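You operate a simulated robot arm through the tools that you are given. There is no shell and no other tool.

You run a simulated robot arm. Do the job below in one go: nothing can be reset, and whatever is moved stays where it is left.

JOB
Close all gaps on the sleeved cables with the blower's last three bursts.
Fine: A burst adds 24 C under the blower, 12 C next door; each degree over 40 C closes 5 m; a cable keeps two thirds of its warmth. Split none; move the blower between bursts only; back on its rest. Set down upright: warm-air blower.

It is judged by the outcome, as a careful person would: the job done as asked, and still so three seconds after it is handed in. It fails if anything else is knocked over, pushed out of place, dropped, spilled or broken.

ROBOT AND FRAMES
A 7-joint arm with a two-finger parallel gripper, fixed in place. Base frame: the origin is on the floor under the middle of its stand, x ahead of it, y to its left, z up. Lengths are in mm, angles in rad, forces in N, time in s.
It reaches about 1247 mm from its shoulder. Its first joint turns from -2.304 to 2.304 rad. Payload 3.91 kg.
The TCP is the grasp point between the finger pads, 30 mm short of the fingertips. In the tool frame z runs along the fingers and y along their closing line. The gripper opens to 110 mm. The fingers are 20 mm wide and 10 mm thick; the gripper's body (48 by 112 mm) begins 55 mm behind the TCP.
Orientation is told as [roll, pitch, yaw] about the base's x, y, z axes, in that order, counted from this pose: with the fingers straight down and closing along the base's y, the tool's x points along the base's -x, its y along +y and its z along -z.

CONTROLS
- The arm moves only by the tool step_arm. Its argument "increments" is a list of rows, each a list of 3 entries, a list of its own where there are three numbers: the finger opening in mm, from 0 to 110, then the shift along the tool's x, y, z in mm, then the turn, a rotation vector about the tool's x, y, z in rad. In form: [[claw, [tx, ty, tz], [rx, ry, rz]], ...]. A call has 1 to 20 rows; each row shifts and turns the commanded pose from where the row before left it, along the tool's axes as they then stand. A row lasts 0.2 s, in which the tool goes at most 50 mm and 0.15 rad; a call with a longer step from one row to the next is refused whole, and so is a gripper value outside its range. Where a pose cannot be reached the arm comes as near as it can. A force on the tool above 40 N (or 10 N above the force at the start of the call, whichever is more), or a blocked arm, ends the call early, and 0.2 s more pass. The fingers move at their own pace (about 108 mm/s each) and stop on an object; they squeeze with about 39 N. The grip force told is the motor's: it shows also when the fingers shut on nothing. Time passes only in rows, and 0.2 s behind the last, so rows that do not move let the fingers close. It gives the time, the measured TCP pose, the force on the tool (base axes), the opening and the grip force at its end, in the units of the frame above (readings bear some noise), with the torque about the TCP (base axes, N m) and any sound that the robot's microphone picked up.
- Cameras (640 x 400 px; columns grow to the right, rows downward): "scene" is fixed at [399.1, 651.9, 1451.4]; the picture's right is [-0.02, 1.00, 0.00], its down [0.77, 0.01, -0.64] and it looks along [-0.64, -0.01, -0.77] (base axes); focal length 248 px, centre (320, 200). "wrist" rides on the gripper at [72, 17, -103] in the tool frame; the picture's right is [-0.23, 0.97, 0.00], its down [-0.76, -0.18, -0.62] and it looks along [-0.61, -0.14, 0.78] (tool axes); focal length 222 px, centre (320, 200). There is no depth. A picture from a camera that has moved, and an enlarged one, comes with that camera's place and axes in the base frame and with its lens.
- snapshot(camera): a new picture of that camera. No time passes.
- zoom(camera, box): a new picture of the part [left, top, right, bottom] of that camera's present view, enlarged. No time passes.
- sign_off(): hands the job in; it is judged then, once.

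Nothing tells you positions but the pictures and the camera data. Unless the task says otherwise, let go and move clear before handing in.

The tools are called after "Call:" as a command line: name --argument value ..., lists and objects as JSON in quotes. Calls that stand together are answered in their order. step_arm: Moves the arm, as the interface text tells. Its arguments: {"type":"object","properties":{"increments":{"type":"array","items":{"type":"array"}}},"required":["increments"]} The other tools are called the same way: snapshot (camera) takes a picture; zoom (camera, box) takes an enlarged picture of a part of a camera's view; sign_off () hands the job in.

At the start:

```text
t: 0.0
tool_pos: [-53.4, 636.1, 1190.6]
orientation: [0.001, -0.001, 0.001]
ft_force: [0.0, -0.5, -0.1]
wrist_torque: [0.03, 0.01, 0.02]
width: 110.1
gripper_force: 0.1
```

scene: 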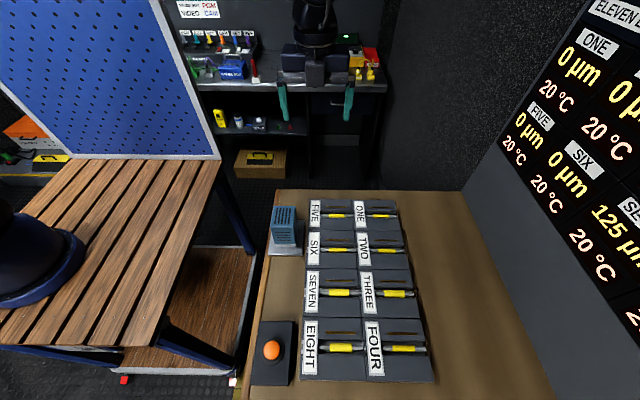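
wrist: 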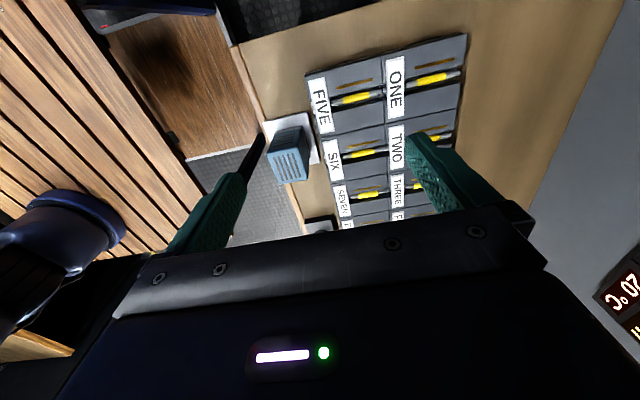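

I see a bench with eight numbered cable bays in two columns, a blue blower on a rest, an orange button, and a status board on the right that is only partly in view. I'll zoom in on these before I move anything.

Call:
zoom --camera "scene" --box '[480, 0, 640, 400]'

Call:
zoom --camera "scene" --box '[240, 180, 450, 400]'

Call:
zoom --camera "scene" --box '[160, 0, 400, 180]'

Call:
zoom --camera "wrist" --box '[220, 20, 480, 240]'

```text
1.00 times, centred on (560, 200) of scene (not enlarged: the box is as wide or as high as the picture)
camera zoom: at [399.1, 651.9, 1451.4], right [-0.02, 1.0, 0.0], down [0.77, 0.01, -0.64], along [-0.64, -0.01, -0.77], focal length 248 px, centre (80, 200)
```

zoom: 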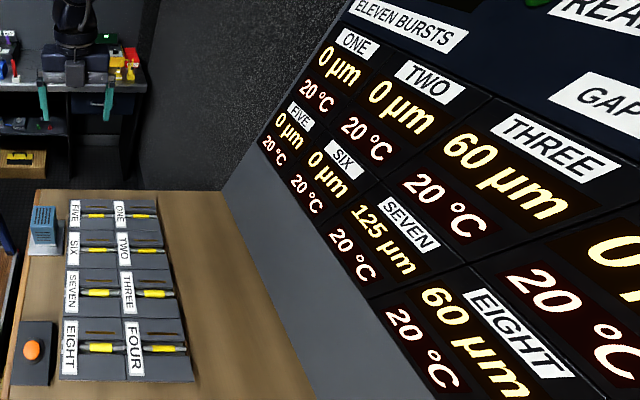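

```text
1.82 times, centred on (345, 290) of scene
camera zoom: at [399.1, 651.9, 1451.4], right [-0.02, 1.0, 0.0], down [0.77, 0.01, -0.64], along [-0.64, -0.01, -0.77], focal length 450 px, centre (274, 36)
```

zoom: 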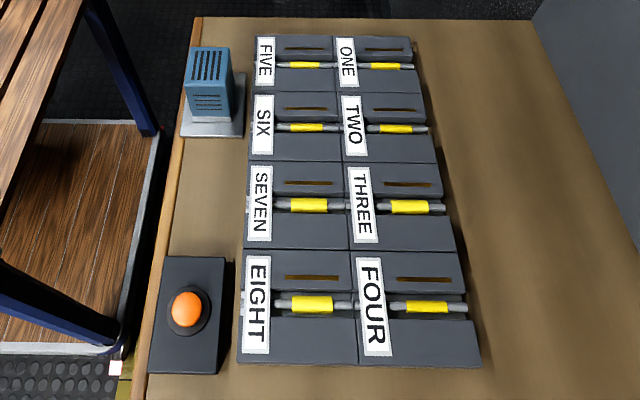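

```text
2.22 times, centred on (280, 90) of scene
camera zoom: at [399.1, 651.9, 1451.4], right [-0.02, 1.0, 0.0], down [0.77, 0.01, -0.64], along [-0.64, -0.01, -0.77], focal length 550 px, centre (409, 444)
```

zoom: 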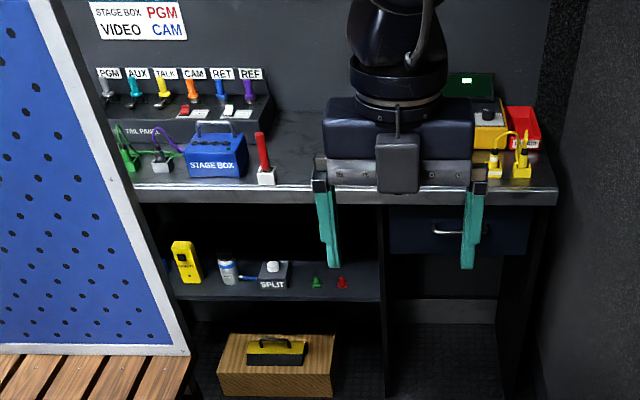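

```text
1.82 times, centred on (350, 130) of wrist
camera zoom: at [-125.7, 653.7, 1294.9], right [0.23, 0.97, 0.0], down [0.76, -0.18, 0.62], along [0.61, -0.14, -0.78], focal length 404 px, centre (266, 327)
```

zoom: 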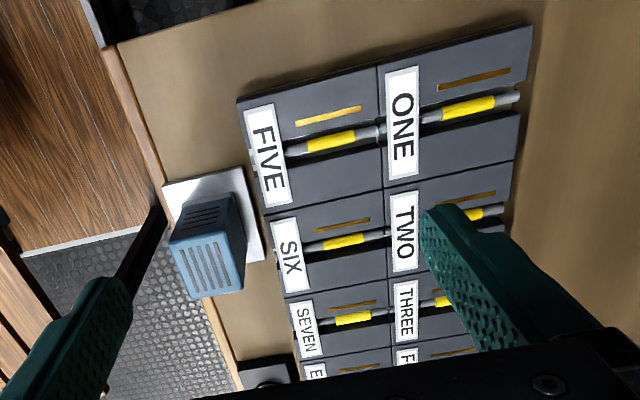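

The bays form two columns: FIVE to EIGHT nearer the blower, ONE to FOUR farther away. I place their tops at about z 890, spanning x −66..362 and y 613..860. The board stands on a wall near y 1080, so I'll raise the arm and turn the wrist camera toward it to read all of it.

Call:
step_arm --increments '[[110, [0, 0, -30], [0, 0, -0.14]], [110, [0, 0, -30], [0, 0, -0.14]], [110, [0, 0, -30], [0, 0, -0.14]], [110, [0, 0, -10], [0, 0, -0.14]], [110, [0, 0, 0], [0, 0, -0.14]], [110, [0, 0, 0], [0, 0, -0.14]], [110, [0, 0, 0], [0, 0, -0.14]], [110, [0, 0, 0], [0, 0, -0.14]], [110, [0, 0, 0], [0, 0, -0.14]], [110, [0, 0, 0], [0, 0, -0.14]], [110, [0, 0, 0], [0, 0, -0.14]], [110, [0, 0, 0], [0, -0.14, 0]], [110, [0, 0, 0], [0, -0.14, 0]], [110, [0, 0, 0], [0, -0.14, 0]], [110, [0, 0, 0], [0, -0.14, 0]]]'

Call:
snapshot --camera "wrist"

```text
t: 3.2
tool_pos: [-52.4, 636.1, 1291.0]
orientation: [0.0, -0.561, 1.535]
ft_force: [-0.2, 0.5, -0.7]
wrist_torque: [0.0, -0.04, 0.04]
width: 110.1
gripper_force: 0.0
```

```text
taken
camera wrist: at [-73.7, 521.4, 1340.4], right [-0.97, 0.22, 0.12], down [0.19, 0.31, 0.93], along [0.17, 0.92, -0.34], focal length 222 px, centre (320, 200)
```

wrist: 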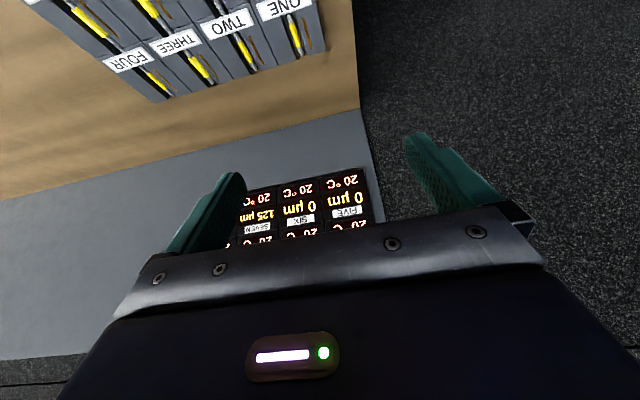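

The wrist camera now faces the board, but the gripper body hides its upper part. I'll move up, back and along +x, and tilt further.

Call:
step_arm --increments '[[110, [8, -32, -34], [0, 0, 0]], [110, [8, -32, -34], [0, 0, 0]], [110, [8, -32, -34], [0, 0, 0]], [110, [8, -32, -34], [0, 0, 0]], [110, [8, -32, -34], [0, 0, 0]], [110, [8, -32, -34], [0, 0, 0]], [110, [0, 0, 0], [0, -0.14, 0]], [110, [0, 0, 0], [0, -0.14, 0]], [110, [0, 0, 0], [0, -0.14, 0]], [110, [0, 0, 0], [0, -0.14, 0]]]'

Call:
snapshot --camera "wrist"

Call:
snapshot --camera "scene"

```text
t: 5.4
tool_pos: [134.2, 479.9, 1437.2]
orientation: [-0.002, -1.122, 1.54]
ft_force: [0.1, 0.5, -0.7]
wrist_torque: [-0.05, -0.04, 0.0]
width: 110.1
gripper_force: 0.0
```

```text
taken
camera wrist: at [112.6, 358.6, 1418.0], right [-0.97, 0.13, 0.2], down [0.17, -0.24, 0.96], along [0.17, 0.96, 0.21], focal length 222 px, centre (320, 200)
```

wrist: 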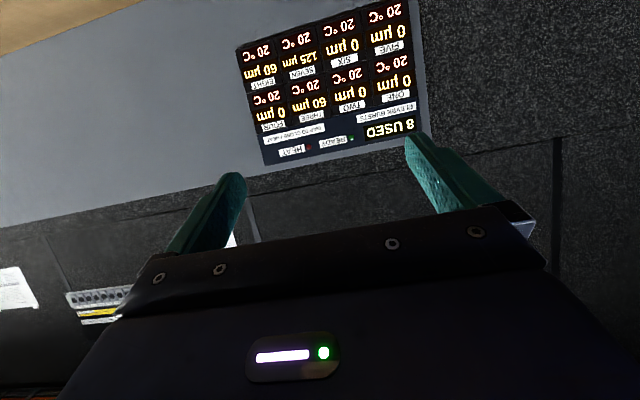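

```text
taken
```

scene: 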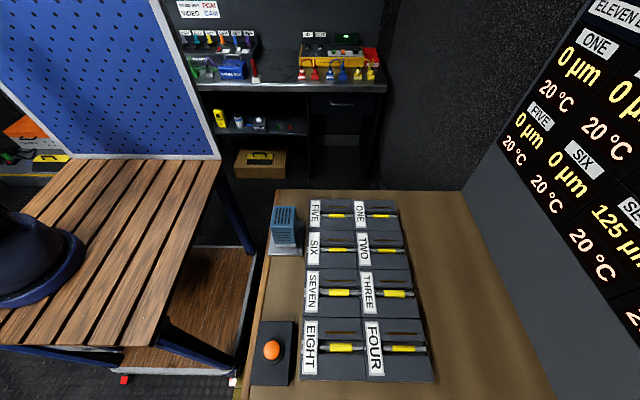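

Call:
zoom --camera "wrist" --box '[230, 0, 430, 170]'

Call:
zoom --camera "wrist" --box '[250, 90, 350, 165]'

Call:
zoom --camera "wrist" --box '[340, 80, 430, 150]'

```text
2.35 times, centred on (330, 85) of wrist
camera zoom: at [112.6, 358.6, 1418.0], right [-0.97, 0.13, 0.2], down [0.17, -0.24, 0.96], along [0.17, 0.96, 0.21], focal length 523 px, centre (296, 471)
```

zoom: 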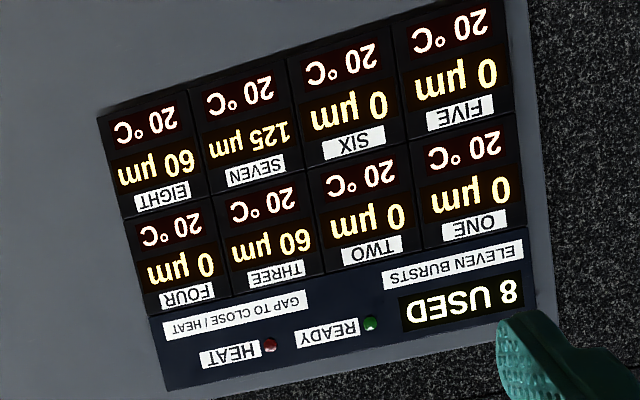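

```text
5.33 times, centred on (300, 128) of wrist
camera zoom: at [112.6, 358.6, 1418.0], right [-0.97, 0.13, 0.2], down [0.17, -0.24, 0.96], along [0.17, 0.96, 0.21], focal length 1185 px, centre (427, 587)
```

zoom: 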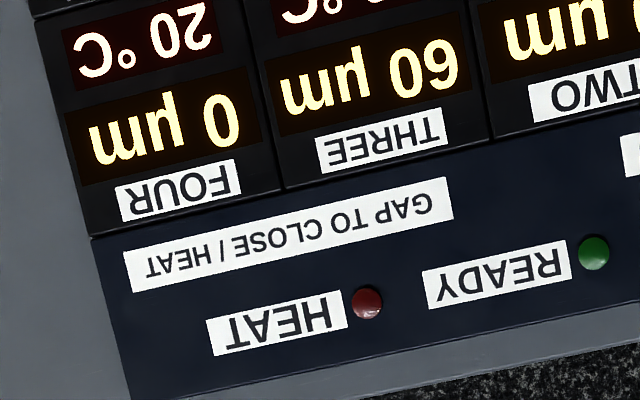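

```text
5.71 times, centred on (385, 115) of wrist
camera zoom: at [112.6, 358.6, 1418.0], right [-0.97, 0.13, 0.2], down [0.17, -0.24, 0.96], along [0.17, 0.96, 0.21], focal length 1269 px, centre (-51, 686)
```

zoom: 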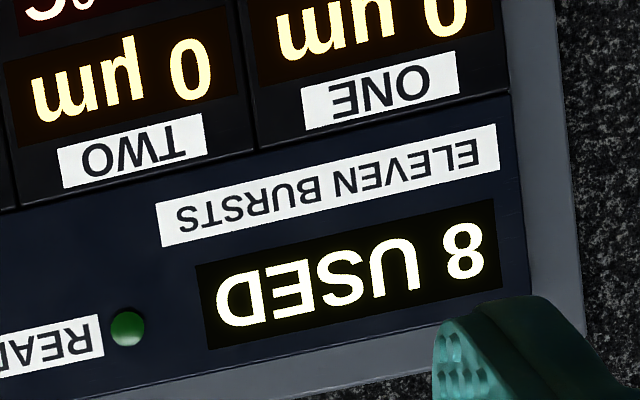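

The board reads 8 of 11 used and every cable at 20 °C. THREE needs 60 µm, SEVEN 125 and EIGHT 60; the rest are 0. Counting neighbours by shared edges, EIGHT → SEVEN → THREE closes 60, 126.7 and 60 µm and leaves every closed cable under 40 °C. Next I'll look closely at the blower, rest, button and bays.

Call:
zoom --camera "scene" --box '[250, 190, 330, 260]'

Call:
zoom --camera "scene" --box '[300, 300, 440, 390]'

Call:
zoom --camera "scene" --box '[240, 310, 310, 395]'

Call:
zoom --camera "scene" --box '[300, 190, 410, 270]'

```text
5.71 times, centred on (290, 225) of scene
camera zoom: at [399.1, 651.9, 1451.4], right [-0.02, 1.0, 0.0], down [0.77, 0.01, -0.64], along [-0.64, -0.01, -0.77], focal length 1416 px, centre (491, 57)
```

zoom: 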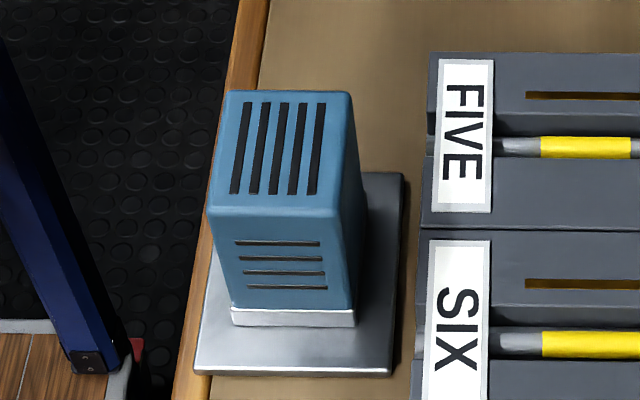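

```text
4.44 times, centred on (370, 345) of scene
camera zoom: at [399.1, 651.9, 1451.4], right [-0.02, 1.0, 0.0], down [0.77, 0.01, -0.64], along [-0.64, -0.01, -0.77], focal length 1101 px, centre (98, -444)
```

zoom: 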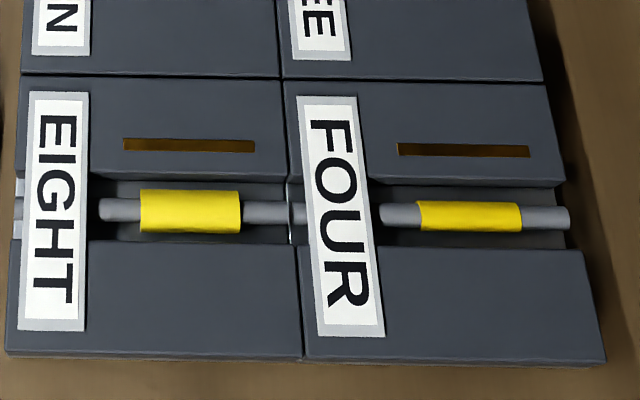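

```text
4.71 times, centred on (275, 352) of scene
camera zoom: at [399.1, 651.9, 1451.4], right [-0.02, 1.0, 0.0], down [0.77, 0.01, -0.64], along [-0.64, -0.01, -0.77], focal length 1166 px, centre (532, -518)
```

zoom: 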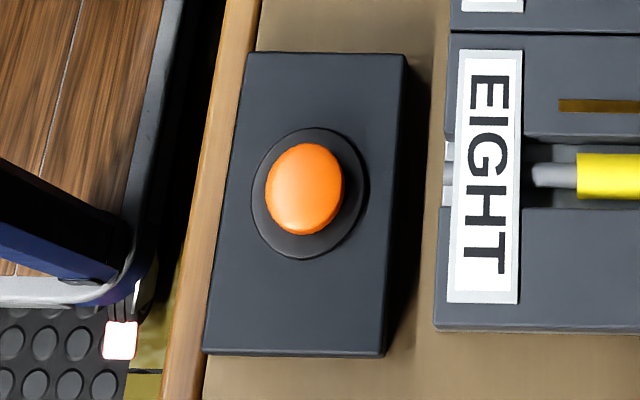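

```text
5.00 times, centred on (355, 230) of scene
camera zoom: at [399.1, 651.9, 1451.4], right [-0.02, 1.0, 0.0], down [0.77, 0.01, -0.64], along [-0.64, -0.01, -0.77], focal length 1238 px, centre (145, 50)
```

zoom: 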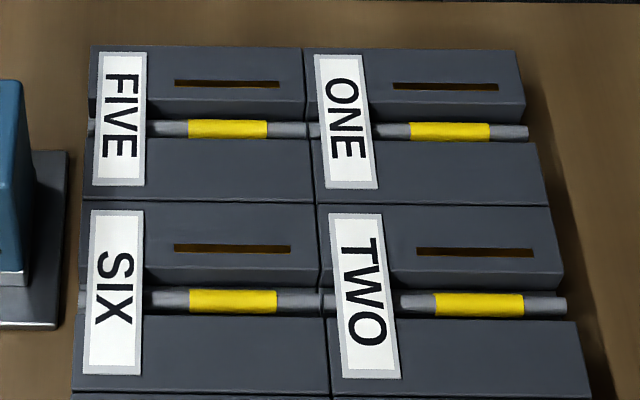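

Now I'll bring the fingers back to straight down and move above the blower for a closer look.

Call:
step_arm --increments '[[110, [0, 0, 0], [0, 0.14, 0]], [110, [0, 0, 0], [0, 0.14, 0]], [110, [0, 0, 0], [0, 0.14, 0]], [110, [0, 0, 0], [0, 0.14, 0]], [110, [0, 0, 0], [0, 0.14, 0]], [110, [0, 0, 0], [0, 0.14, 0]], [110, [0, 0, 0], [0, 0.14, 0]], [110, [0, 0, 0], [0, 0.14, 0]], [110, [0, 0, 0], [0, 0, 0.14]], [110, [0, 0, 0], [0, 0, 0.14]], [110, [0, 0, 0], [0, 0, 0.14]], [110, [0, 0, 0], [0, 0, 0.14]], [110, [0, 0, 0], [0, 0, 0.14]], [110, [0, 0, 0], [0, 0, 0.14]], [110, [0, 0, 0], [0, 0, 0.14]], [110, [0, 0, 0], [0, 0, 0.14]], [110, [0, 0, 0], [0, 0, 0.14]], [110, [0, 0, 0], [0, 0, 0.14]], [110, [0, 0, 0], [0, 0, 0.14]]]'

Call:
step_arm --increments '[[110, [19, 12, 41], [0, 0, 0]], [110, [19, 12, 41], [0, 0, 0]], [110, [19, 12, 41], [0, 0, 0]], [110, [19, 12, 41], [0, 0, 0]], [110, [19, 12, 41], [0, 0, 0]], [110, [19, 12, 41], [0, 0, 0]]]'

Call:
snapshot --camera "wrist"

```text
t: 9.4
tool_pos: [135.7, 479.9, 1438.3]
orientation: [-0.001, 0.0, -0.005]
ft_force: [0.5, -0.1, -0.4]
wrist_torque: [0.02, -0.02, 0.04]
width: 110.2
gripper_force: 0.0
```

```text
t: 10.8
tool_pos: [21.1, 551.6, 1194.6]
orientation: [0.003, 0.001, -0.001]
ft_force: [0.2, 0.0, 0.8]
wrist_torque: [0.04, 0.0, -0.01]
width: 109.9
gripper_force: 0.1
```

```text
taken
camera wrist: at [-52.1, 569.6, 1299.3], right [0.23, 0.97, 0.0], down [0.76, -0.18, 0.62], along [0.61, -0.14, -0.78], focal length 222 px, centre (320, 200)
```

wrist: 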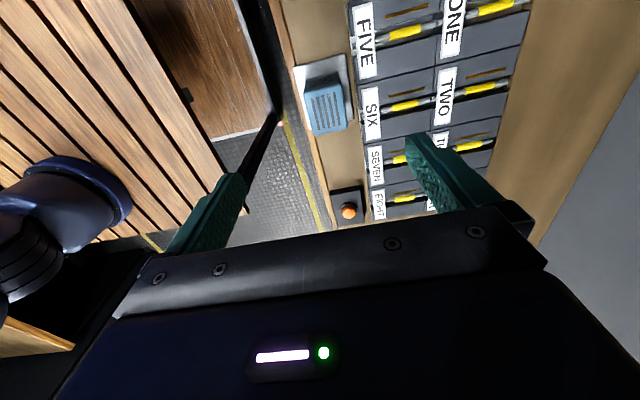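

Call:
zoom --camera "wrist" --box '[280, 40, 380, 150]'

Call:
zoom --camera "wrist" --box '[320, 130, 440, 235]'

Call:
zoom --camera "wrist" --box '[340, 0, 540, 120]'

```text
3.64 times, centred on (330, 95) of wrist
camera zoom: at [-52.1, 569.6, 1299.3], right [0.23, 0.97, 0.0], down [0.76, -0.18, 0.62], along [0.61, -0.14, -0.78], focal length 808 px, centre (284, 582)
```

zoom: 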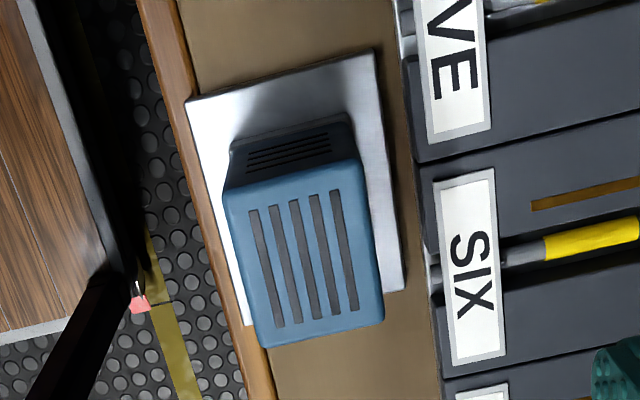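

```text
3.81 times, centred on (380, 182) of wrist
camera zoom: at [-52.1, 569.6, 1299.3], right [0.23, 0.97, 0.0], down [0.76, -0.18, 0.62], along [0.61, -0.14, -0.78], focal length 846 px, centre (91, 267)
```

zoom: 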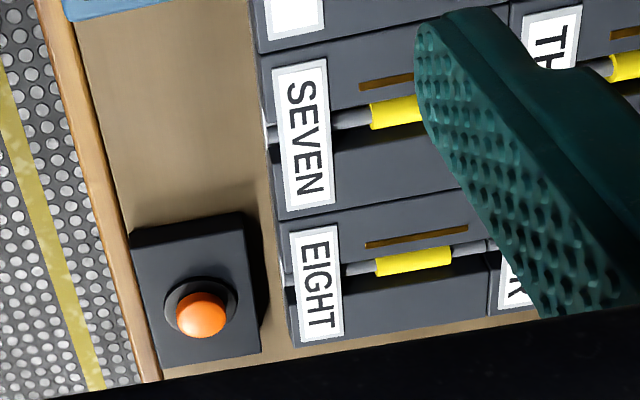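

```text
3.20 times, centred on (440, 60) of wrist
camera zoom: at [-52.1, 569.6, 1299.3], right [0.23, 0.97, 0.0], down [0.76, -0.18, 0.62], along [0.61, -0.14, -0.78], focal length 711 px, centre (-64, 648)
```

zoom: 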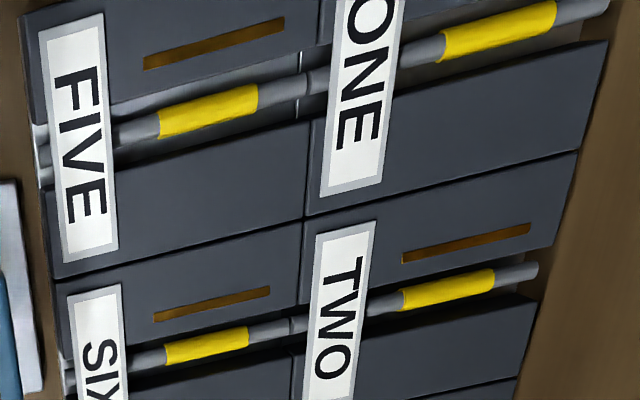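

I place the blower (about 62 × 55 × 93 mm) at (49, 557) on its rest, rest top z ≈ 874. EIGHT's sleeve is centred near (309, 691), bay tops z ≈ 890, and the button is near (317, 556). I'll check whether a full-height box at the scene picture's right edge shows the whole board, so I can watch it later.

Call:
zoom --camera "scene" --box '[638, 0, 640, 400]'

Call:
zoom --camera "scene" --box '[300, 255, 440, 345]'

```text
1.00 times, centred on (639, 200) of scene (not enlarged: the box is as wide or as high as the picture)
camera zoom: at [399.1, 651.9, 1451.4], right [-0.02, 1.0, 0.0], down [0.77, 0.01, -0.64], along [-0.64, -0.01, -0.77], focal length 248 px, centre (1, 200)
```

zoom: 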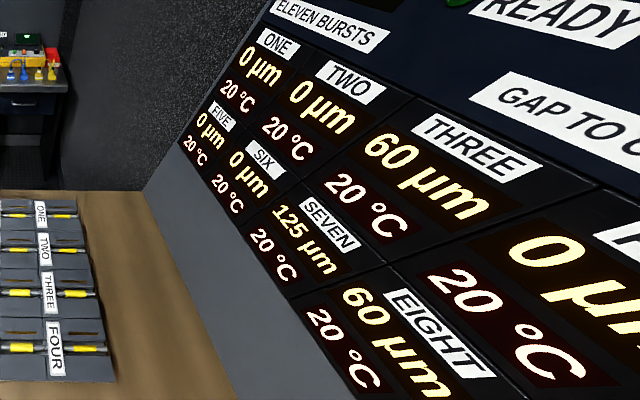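

```text
4.44 times, centred on (370, 300) of scene
camera zoom: at [399.1, 651.9, 1451.4], right [-0.02, 1.0, 0.0], down [0.77, 0.01, -0.64], along [-0.64, -0.01, -0.77], focal length 1101 px, centre (98, -244)
```

zoom: 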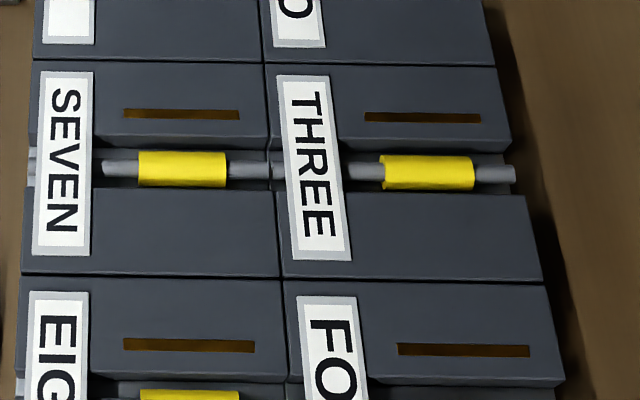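

The whole board is visible from the scene camera, so I can watch it while pressing. Now I'll move over the blower at (48.5, 557) and partway down to check alignment.

Call:
step_arm --increments '[[110, [-13.7, 2.7, 40], [0, 0, 0]], [110, [-13.7, 2.7, 40], [0, 0, 0]], [110, [0, 0, 45], [0, 0, 0]], [110, [0, 0, 30], [0, 0, 0]], [110, [0, 0, 0], [0, 0, 0]]]'

Call:
snapshot --camera "wrist"

Call:
snapshot --camera "scene"

```text
t: 12.0
tool_pos: [49.0, 557.1, 1036.5]
orientation: [0.001, 0.002, 0.001]
ft_force: [-0.2, -0.2, 0.6]
wrist_torque: [0.0, -0.03, -0.03]
width: 110.1
gripper_force: 0.0
```

```text
taken
camera wrist: at [-24.7, 574.7, 1140.1], right [0.23, 0.97, 0.0], down [0.76, -0.18, 0.62], along [0.61, -0.14, -0.78], focal length 222 px, centre (320, 200)
```

wrist: 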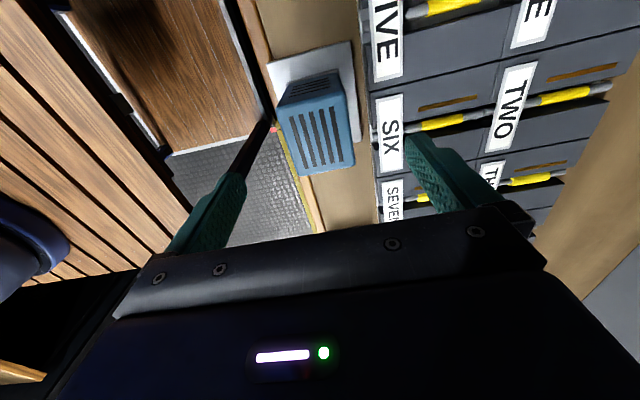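

```text
taken
```

scene: 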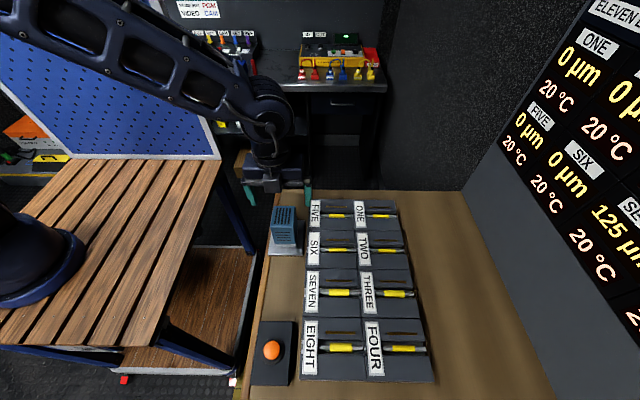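

The blower is square to the axes, centred at about (48, 556), and the fingers straddle it. I'll lower to grip height at z 930 and close.

Call:
step_arm --increments '[[110, [0.5, -0.5, 40], [0, 0, 0]], [110, [0, 0, 36], [0, 0, 0]], [110, [0, 0, 20], [0, 0, 0]], [110, [0, 0, 10], [0, 0, 0]], [110, [0, 0, 0], [0, 0, 0]]]'

Call:
snapshot --camera "wrist"

Call:
zoom --camera "scene" --box '[230, 160, 350, 260]'

```text
t: 13.2
tool_pos: [45.5, 559.0, 932.7]
orientation: [-0.001, 0.0, 0.001]
ft_force: [0.0, 0.8, -0.6]
wrist_torque: [0.01, 0.03, 0.03]
width: 109.8
gripper_force: 0.1
```

```text
taken
camera wrist: at [-28.3, 576.4, 1036.4], right [0.23, 0.97, 0.0], down [0.76, -0.18, 0.62], along [0.61, -0.14, -0.78], focal length 222 px, centre (320, 200)
```

wrist: 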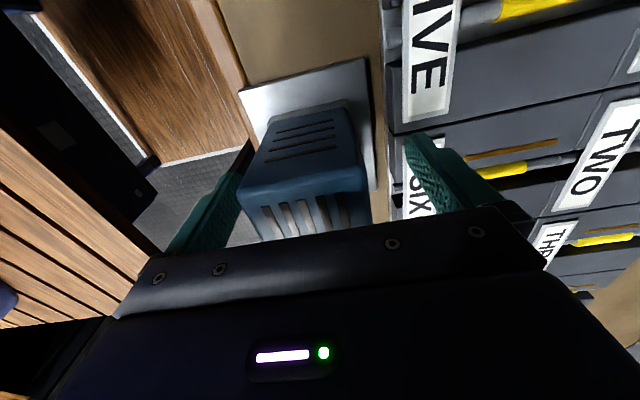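

```text
4.00 times, centred on (290, 210) of scene
camera zoom: at [399.1, 651.9, 1451.4], right [-0.02, 1.0, 0.0], down [0.77, 0.01, -0.64], along [-0.64, -0.01, -0.77], focal length 991 px, centre (440, 160)
```

zoom: 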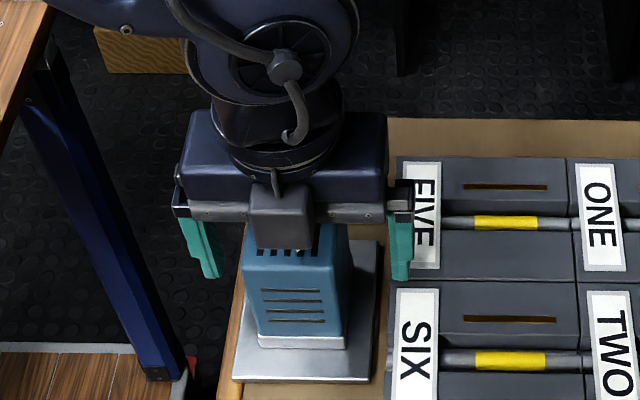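

Call:
step_arm --increments '[[110, [0, 0, 0], [0, 0, 0]], [110, [0, 0, 0], [0, 0, 0]]]'

```text
t: 13.8
tool_pos: [44.0, 557.5, 931.7]
orientation: [-0.001, 0.0, 0.001]
ft_force: [-0.5, -0.7, -0.1]
wrist_torque: [-0.01, 0.01, -0.02]
width: 109.7
gripper_force: 0.1
```

Call:
step_arm --increments '[[110, [0, 0, 0], [0, 0, 0]]]'

Call:
step_arm --increments '[[110, [0, 0, 0], [0, 0, 0]]]'

Call:
step_arm --increments '[[110, [0, 0, 0], [0, 0, 0]]]'

```text
t: 14.2
tool_pos: [44.1, 558.9, 932.6]
orientation: [0.001, 0.001, 0.002]
ft_force: [-0.2, -0.7, -0.3]
wrist_torque: [-0.04, -0.01, 0.0]
width: 110.1
gripper_force: 0.0
```

```text
t: 14.6
tool_pos: [44.5, 559.0, 932.8]
orientation: [-0.001, 0.0, 0.001]
ft_force: [-0.7, 0.0, -0.2]
wrist_torque: [-0.01, -0.01, 0.02]
width: 109.7
gripper_force: 0.1
```

```text
t: 15.0
tool_pos: [45.7, 557.5, 932.3]
orientation: [-0.001, 0.0, 0.0]
ft_force: [0.5, -1.4, 0.7]
wrist_torque: [-0.01, 0.02, 0.01]
width: 110.1
gripper_force: 0.0
```

The readings carry about 1 mm of noise and average (44.8, 558.3, 932.4). I'll trim a few millimetres onto the blower's centre and then close the fingers.

Call:
step_arm --increments '[[110, [-3.2, -1.8, 2], [0, 0, 0]], [110, [0, 0, 0], [0, 0, 0]]]'

Call:
step_arm --increments '[[110, [0, 0, 0], [0, 0, 0]]]'

Call:
step_arm --increments '[[40, [0, 0, 0], [0, 0, 0]], [40, [0, 0, 0], [0, 0, 0]], [40, [0, 0, 0], [0, 0, 0]], [40, [0, 0, 0], [0, 0, 0]]]'

```text
t: 15.6
tool_pos: [48.6, 556.1, 931.0]
orientation: [-0.001, 0.0, 0.0]
ft_force: [-0.1, 0.5, 0.1]
wrist_torque: [0.01, -0.03, 0.01]
width: 109.9
gripper_force: 0.0
```

```text
t: 16.0
tool_pos: [50.4, 556.1, 930.5]
orientation: [0.0, 0.001, 0.001]
ft_force: [-0.5, 0.1, 0.0]
wrist_torque: [-0.01, 0.01, 0.03]
width: 109.8
gripper_force: 0.1
```

```text
t: 17.0
tool_pos: [49.0, 555.8, 930.5]
orientation: [-0.002, 0.0, -0.001]
ft_force: [-0.8, -0.9, 0.2]
wrist_torque: [0.0, -0.04, -0.01]
width: 55.9
gripper_force: 38.6
```

The blower is gripped, 55.9 mm wide at 39 N. I'll lift it straight up and check that it hangs level.

Call:
step_arm --increments '[[40, [0, 0, -10], [0, 0, 0]], [40, [0, 0, -25], [0, 0, 0]], [40, [0, 0, -35], [0, 0, 0]], [40, [0, 0, -35], [0, 0, 0]], [40, [0, 0, 0], [0, 0, 0]]]'

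Call:
snapshot --camera "wrist"

Call:
zoom --camera "scene" --box '[220, 120, 380, 260]'

Call:
zoom --camera "scene" --box '[638, 0, 640, 400]'

```text
t: 18.2
tool_pos: [51.5, 555.0, 1035.3]
orientation: [-0.001, -0.001, -0.001]
ft_force: [-1.3, -0.3, -4.6]
wrist_torque: [-0.01, 0.0, 0.0]
width: 56.0
gripper_force: 39.0
```

```text
taken
camera wrist: at [-21.5, 572.6, 1138.8], right [0.23, 0.97, 0.0], down [0.76, -0.18, 0.62], along [0.61, -0.14, -0.78], focal length 222 px, centre (320, 200)
```

wrist: 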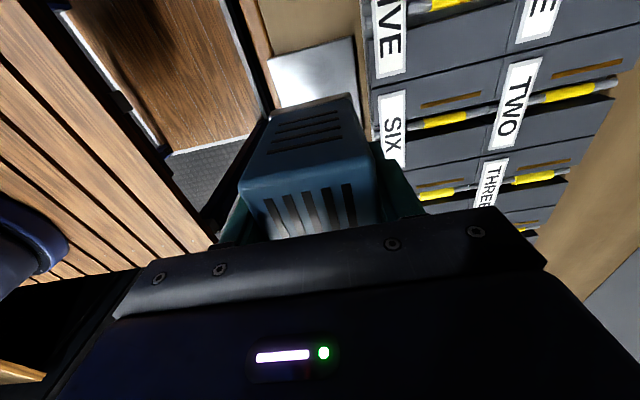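

```text
2.86 times, centred on (300, 190) of scene
camera zoom: at [399.1, 651.9, 1451.4], right [-0.02, 1.0, 0.0], down [0.77, 0.01, -0.64], along [-0.64, -0.01, -0.77], focal length 708 px, centre (377, 229)
```

zoom: 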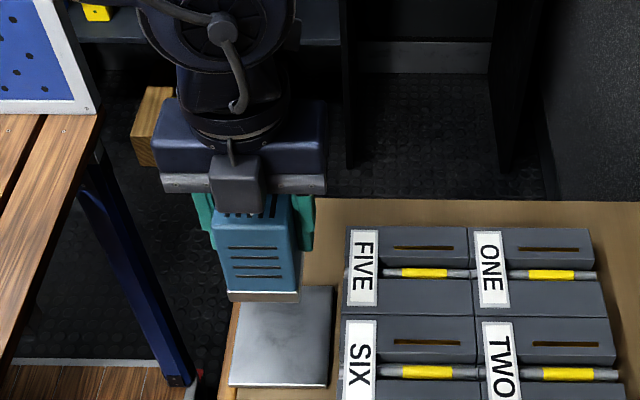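

```text
1.00 times, centred on (639, 200) of scene (not enlarged: the box is as wide or as high as the picture)
camera zoom: at [399.1, 651.9, 1451.4], right [-0.02, 1.0, 0.0], down [0.77, 0.01, -0.64], along [-0.64, -0.01, -0.77], focal length 248 px, centre (1, 200)
```

zoom: 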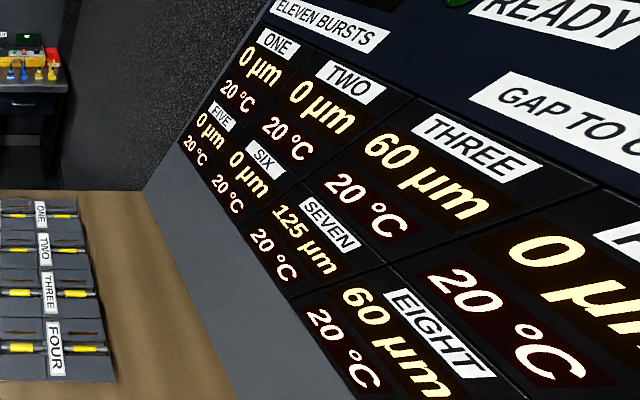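

The blower hangs level and weighs about 0.45 kg; the rest is a flat plate. Next I'll carry it over bay EIGHT's sleeve at about (309, 691).

Call:
step_arm --increments '[[40, [-20, 10, 0], [0, 0, 0]], [40, [-35, 18.5, 0], [0, 0, 0]], [40, [-40, 21, 0], [0, 0, 0]], [40, [-40, 21, 0], [0, 0, 0]], [40, [-40, 21, 0], [0, 0, 0]], [40, [-40, 21, 0], [0, 0, 0]], [40, [-30, 15.5, 0], [0, 0, 0]], [40, [-14, 8, 0], [0, 0, 0]], [40, [0, 0, 0], [0, 0, 0]], [40, [0, 0, 0], [0, 0, 0]]]'

Call:
step_arm --increments '[[40, [0, 0, 0], [0, 0, 0]]]'

Call:
step_arm --increments '[[40, [0, 0, 0], [0, 0, 0]]]'

Call:
snapshot --camera "wrist"

Call:
snapshot --camera "scene"

```text
t: 20.4
tool_pos: [308.1, 691.6, 1032.0]
orientation: [-0.001, 0.0, 0.0]
ft_force: [0.1, 0.7, -5.2]
wrist_torque: [0.01, -0.01, -0.01]
width: 56.0
gripper_force: 39.4
```

```text
t: 20.8
tool_pos: [308.4, 689.3, 1033.0]
orientation: [0.0, 0.0, 0.0]
ft_force: [-0.6, -0.2, -3.8]
wrist_torque: [-0.02, 0.02, 0.01]
width: 55.7
gripper_force: 39.2
```

```text
t: 21.2
tool_pos: [309.0, 692.2, 1033.4]
orientation: [0.0, 0.0, -0.001]
ft_force: [0.3, 0.2, -4.4]
wrist_torque: [0.02, 0.0, -0.01]
width: 55.9
gripper_force: 39.4
```

```text
taken
camera wrist: at [235.4, 709.2, 1137.1], right [0.23, 0.97, 0.0], down [0.76, -0.18, 0.62], along [0.61, -0.14, -0.78], focal length 222 px, centre (320, 200)
```

wrist: 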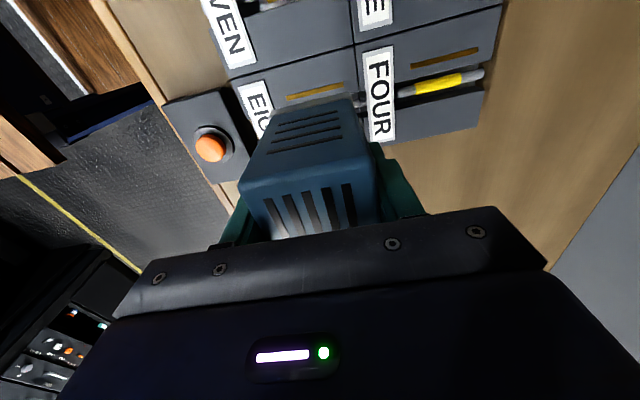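

```text
taken
```

scene: 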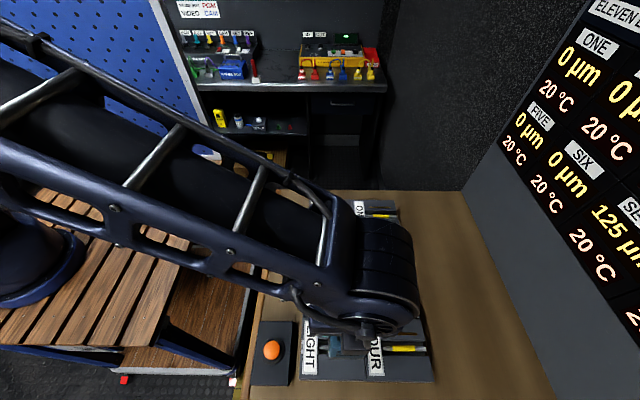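

I'm above EIGHT, reading about (308.5, 691, 1033), and FOUR's sleeve cross-checks my map. I'll trim x, lower to just above contact, then feel for the bay top.

Call:
step_arm --increments '[[40, [-1.5, 0.5, 20], [0, 0, 0]], [40, [0, 0, 30], [0, 0, 0]], [40, [0, 0, 20], [0, 0, 0]], [40, [0, 0, 8], [0, 0, 0]], [40, [0, 0, 0], [0, 0, 0]], [40, [0, 0, 0], [0, 0, 0]]]'

Call:
step_arm --increments '[[40, [0, 0, 0], [0, 0, 0]]]'

Call:
snapshot --camera "wrist"

```text
t: 22.6
tool_pos: [311.3, 691.4, 953.6]
orientation: [-0.001, 0.002, -0.001]
ft_force: [1.2, 0.6, -4.4]
wrist_torque: [-0.03, 0.0, -0.01]
width: 56.2
gripper_force: 39.0
```

```text
t: 23.0
tool_pos: [311.2, 691.5, 954.8]
orientation: [-0.002, -0.001, 0.0]
ft_force: [0.1, 0.5, -4.2]
wrist_torque: [0.0, 0.03, 0.02]
width: 55.9
gripper_force: 39.0
```

```text
taken
camera wrist: at [237.7, 709.4, 1058.6], right [0.23, 0.97, 0.0], down [0.76, -0.18, 0.62], along [0.61, -0.14, -0.78], focal length 222 px, centre (320, 200)
```

wrist: 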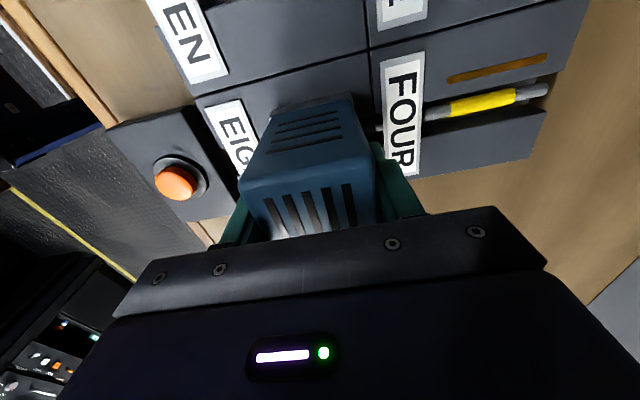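

Call:
step_arm --increments '[[40, [0.7, 0, 3], [0, 0, 0]], [40, [0, 0, 0], [0, 0, 0]]]'

Call:
step_arm --increments '[[40, [0, 0, 2], [0, 0, 0]], [40, [0, 0, 0], [0, 0, 0]]]'

Call:
step_arm --increments '[[40, [0, 0, 1.5], [0, 0, 0]], [40, [0, 0, 0], [0, 0, 0]]]'

```text
t: 23.6
tool_pos: [310.6, 692.6, 952.4]
orientation: [0.002, -0.001, 0.0]
ft_force: [-1.0, -4.8, 16.0]
wrist_torque: [-0.8, 0.22, 0.01]
width: 55.8
gripper_force: 39.0
```

```text
t: 24.2
tool_pos: [310.4, 690.1, 952.1]
orientation: [0.002, -0.001, 0.0]
ft_force: [3.0, -0.2, 32.9]
wrist_torque: [-1.04, -0.08, 0.03]
width: 55.1
gripper_force: 39.3
```

```text
t: 24.8
tool_pos: [310.1, 691.2, 949.2]
orientation: [0.002, 0.001, 0.001]
ft_force: [4.8, 7.2, 31.7]
wrist_torque: [-0.62, -0.03, 0.07]
width: 55.9
gripper_force: 38.8
```

Contact came near z 952, a few millimetres higher than I expected and with a sideways torque. I'll look before I press any further.

Call:
snapshot --camera "wrist"

Call:
zoom --camera "wrist" --box '[190, 60, 430, 240]'

Call:
zoom --camera "scene" --box '[290, 310, 440, 395]'

Call:
zoom --camera "scene" --box '[638, 0, 640, 400]'

```text
taken
camera wrist: at [237.3, 709.2, 1053.9], right [0.23, 0.97, 0.0], down [0.76, -0.18, 0.62], along [0.61, -0.14, -0.78], focal length 222 px, centre (320, 200)
```

wrist: 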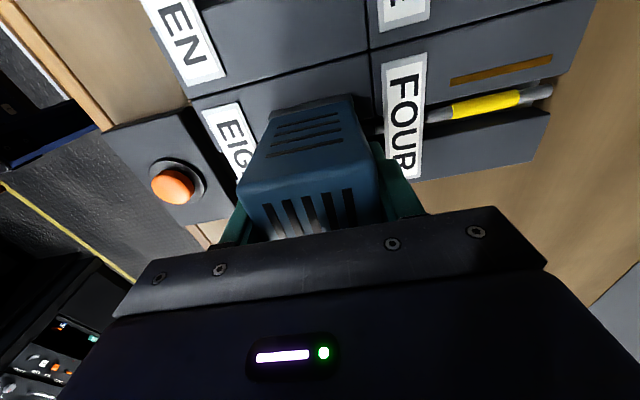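

```text
2.22 times, centred on (310, 150) of wrist
camera zoom: at [237.3, 709.2, 1053.9], right [0.23, 0.97, 0.0], down [0.76, -0.18, 0.62], along [0.61, -0.14, -0.78], focal length 494 px, centre (342, 311)
```

zoom: 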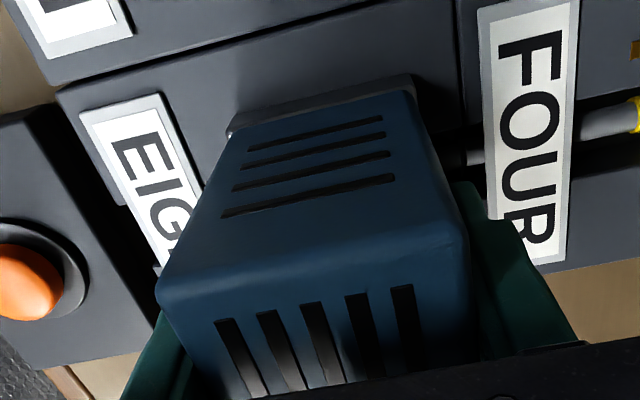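

```text
4.27 times, centred on (365, 352) of scene
camera zoom: at [399.1, 651.9, 1451.4], right [-0.02, 1.0, 0.0], down [0.77, 0.01, -0.64], along [-0.64, -0.01, -0.77], focal length 1057 px, centre (128, -451)
```

zoom: 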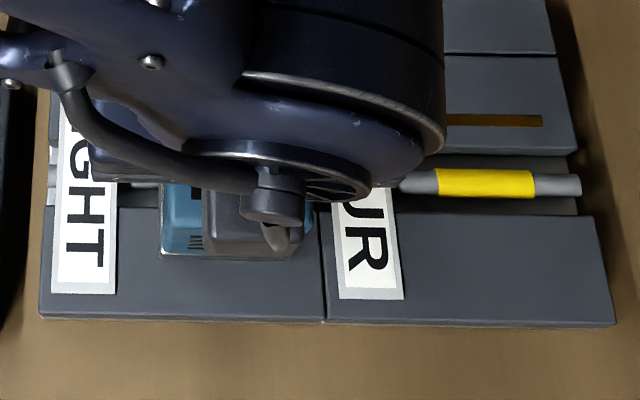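

```text
1.00 times, centred on (639, 200) of scene (not enlarged: the box is as wide or as high as the picture)
camera zoom: at [399.1, 651.9, 1451.4], right [-0.02, 1.0, 0.0], down [0.77, 0.01, -0.64], along [-0.64, -0.01, -0.77], focal length 248 px, centre (1, 200)
```

zoom: 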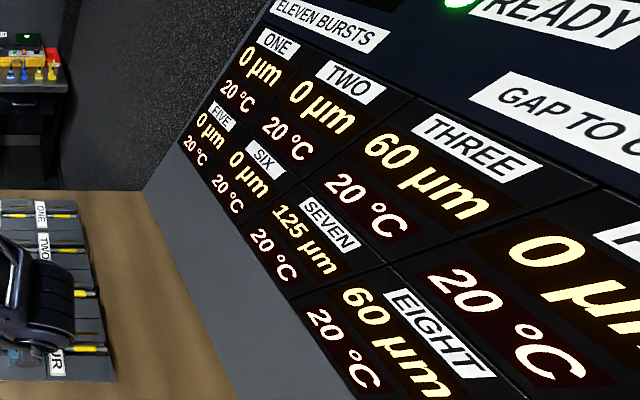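

READY has lit, so the bay senses the blower. I'll zoom in on the foot to see whether it sits level.

Call:
zoom --camera "scene" --box '[320, 345, 375, 378]'

Call:
zoom --camera "wrist" --box '[260, 80, 390, 160]'

Call:
step_arm --increments '[[40, [0, 0, 0], [0, 0, 0]]]'

```text
11.64 times, centred on (348, 362) of scene
camera zoom: at [399.1, 651.9, 1451.4], right [-0.02, 1.0, 0.0], down [0.77, 0.01, -0.64], along [-0.64, -0.01, -0.77], focal length 2882 px, centre (0, -1679)
```

zoom: 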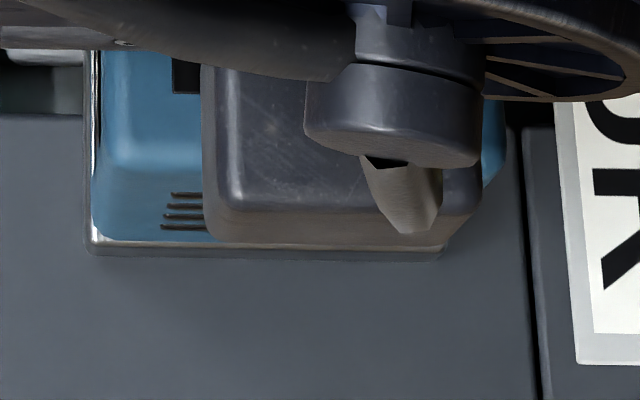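

```text
4.92 times, centred on (325, 120) of wrist
camera zoom: at [237.3, 709.2, 1053.9], right [0.23, 0.97, 0.0], down [0.76, -0.18, 0.62], along [0.61, -0.14, -0.78], focal length 1094 px, centre (295, 594)
```

zoom: 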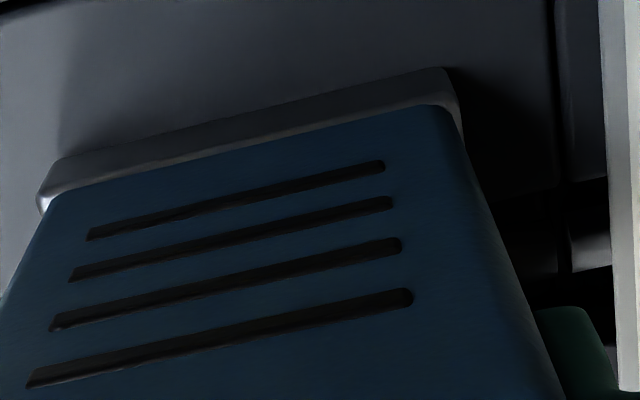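

```text
t: 25.2
tool_pos: [309.6, 691.4, 948.5]
orientation: [0.001, 0.001, -0.002]
ft_force: [4.1, 9.7, 31.6]
wrist_torque: [-0.41, -0.05, 0.05]
width: 55.9
gripper_force: 39.0
```

The foot looks flush and level on EIGHT. I'll ease the down-force off before letting go.

Call:
step_arm --increments '[[40, [0, 0, -1.5], [0, 0, 0]], [40, [0, 0, 0], [0, 0, 0]]]'

Call:
step_arm --increments '[[40, [0, 0, -1], [0, 0, 0]], [40, [0, 0, 0], [0, 0, 0]]]'

```text
t: 25.8
tool_pos: [309.7, 689.9, 950.3]
orientation: [-0.003, -0.001, 0.001]
ft_force: [3.6, 4.5, 12.7]
wrist_torque: [0.72, -0.39, -0.03]
width: 56.0
gripper_force: 38.8
```

```text
t: 26.4
tool_pos: [309.2, 690.6, 950.3]
orientation: [-0.003, 0.0, 0.0]
ft_force: [-1.0, 0.7, -3.8]
wrist_torque: [0.02, 0.04, -0.01]
width: 56.0
gripper_force: 38.6
```

Call:
step_arm --increments '[[40, [0, 0, 0.5], [0, 0, 0]], [40, [0, 0, 0], [0, 0, 0]]]'

Call:
zoom --camera "scene" --box '[638, 0, 640, 400]'

```text
t: 27.0
tool_pos: [311.5, 692.3, 951.5]
orientation: [0.0, 0.0, -0.001]
ft_force: [0.3, -0.3, -2.9]
wrist_torque: [-0.01, 0.04, 0.01]
width: 55.7
gripper_force: 39.3
```

```text
1.00 times, centred on (639, 200) of scene (not enlarged: the box is as wide or as high as the picture)
camera zoom: at [399.1, 651.9, 1451.4], right [-0.02, 1.0, 0.0], down [0.77, 0.01, -0.64], along [-0.64, -0.01, -0.77], focal length 248 px, centre (1, 200)
```

zoom: 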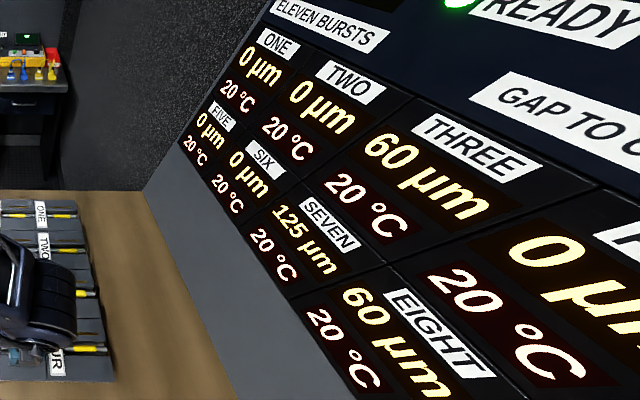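

Call:
step_arm --increments '[[40, [0, 0, 0.5], [0, 0, 0]], [40, [0, 0, 0], [0, 0, 0]]]'

Call:
step_arm --increments '[[70, [0, 0, 0], [0, 0, 0]], [110, [0, 0, 0], [0, 0, 0]], [110, [0, 0, 0], [0, 0, 0]], [110, [0, 0, 0], [0, 0, 0]]]'

Call:
snapshot --camera "wrist"

```text
t: 27.6
tool_pos: [311.3, 691.2, 952.1]
orientation: [0.001, 0.001, -0.002]
ft_force: [0.2, -0.2, -4.4]
wrist_torque: [0.03, 0.0, -0.01]
width: 55.9
gripper_force: 38.8
```

```text
t: 28.6
tool_pos: [309.8, 691.2, 951.5]
orientation: [0.0, 0.0, 0.0]
ft_force: [0.1, 0.5, 0.0]
wrist_torque: [-0.01, -0.02, -0.03]
width: 110.3
gripper_force: 0.1
```

```text
taken
camera wrist: at [237.4, 710.2, 1055.7], right [0.23, 0.97, 0.0], down [0.76, -0.18, 0.62], along [0.61, -0.14, -0.78], focal length 222 px, centre (320, 200)
```

wrist: 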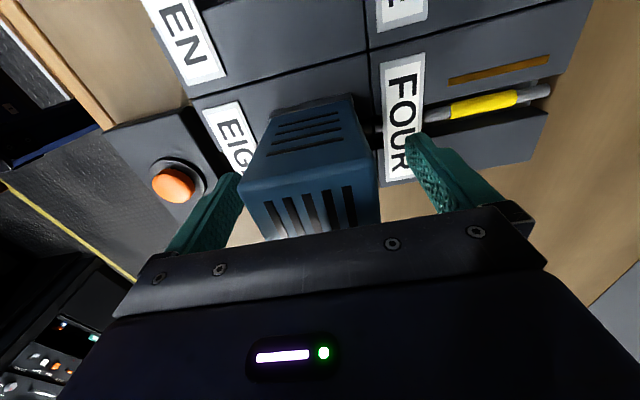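

The blower is released. I'll raise straight up clear of it and check that it stands upright over EIGHT.

Call:
step_arm --increments '[[110, [0, 0, -15], [0, 0, 0]], [110, [0, 0, -35], [0, 0, 0]], [110, [0, 0, -40], [0, 0, 0]], [110, [0, 0, -30], [0, 0, 0]], [110, [18, -45, 0], [0, 0, 0]], [110, [18, -45, 0], [0, 0, 0]], [110, [0, -45, 0], [0, 0, 0]], [110, [0, 0, 0], [0, 0, 0]]]'

Call:
snapshot --camera "wrist"

Call:
snapshot --camera "scene"

```text
t: 30.4
tool_pos: [276.4, 556.7, 1073.3]
orientation: [0.0, -0.002, -0.001]
ft_force: [0.3, 1.4, -0.2]
wrist_torque: [-0.01, -0.02, -0.01]
width: 110.1
gripper_force: 0.0
```

```text
taken
camera wrist: at [203.0, 575.1, 1178.1], right [0.23, 0.97, 0.0], down [0.76, -0.18, 0.62], along [0.61, -0.14, -0.78], focal length 222 px, centre (320, 200)
```

wrist: 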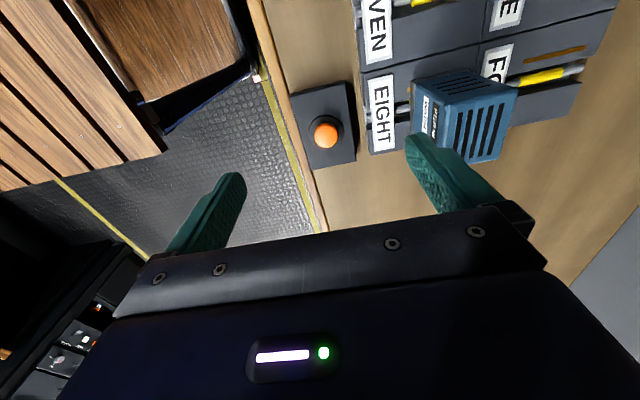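

```text
taken
```

scene: 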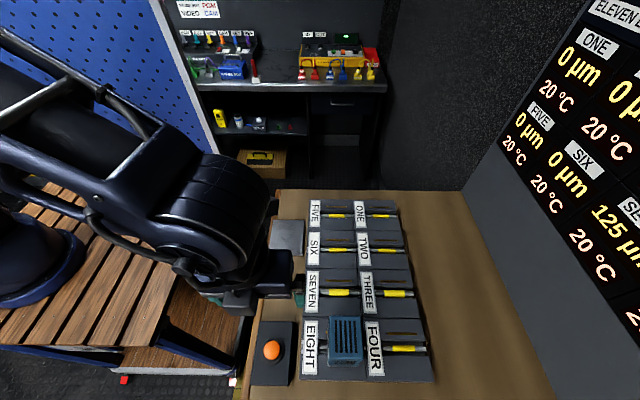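

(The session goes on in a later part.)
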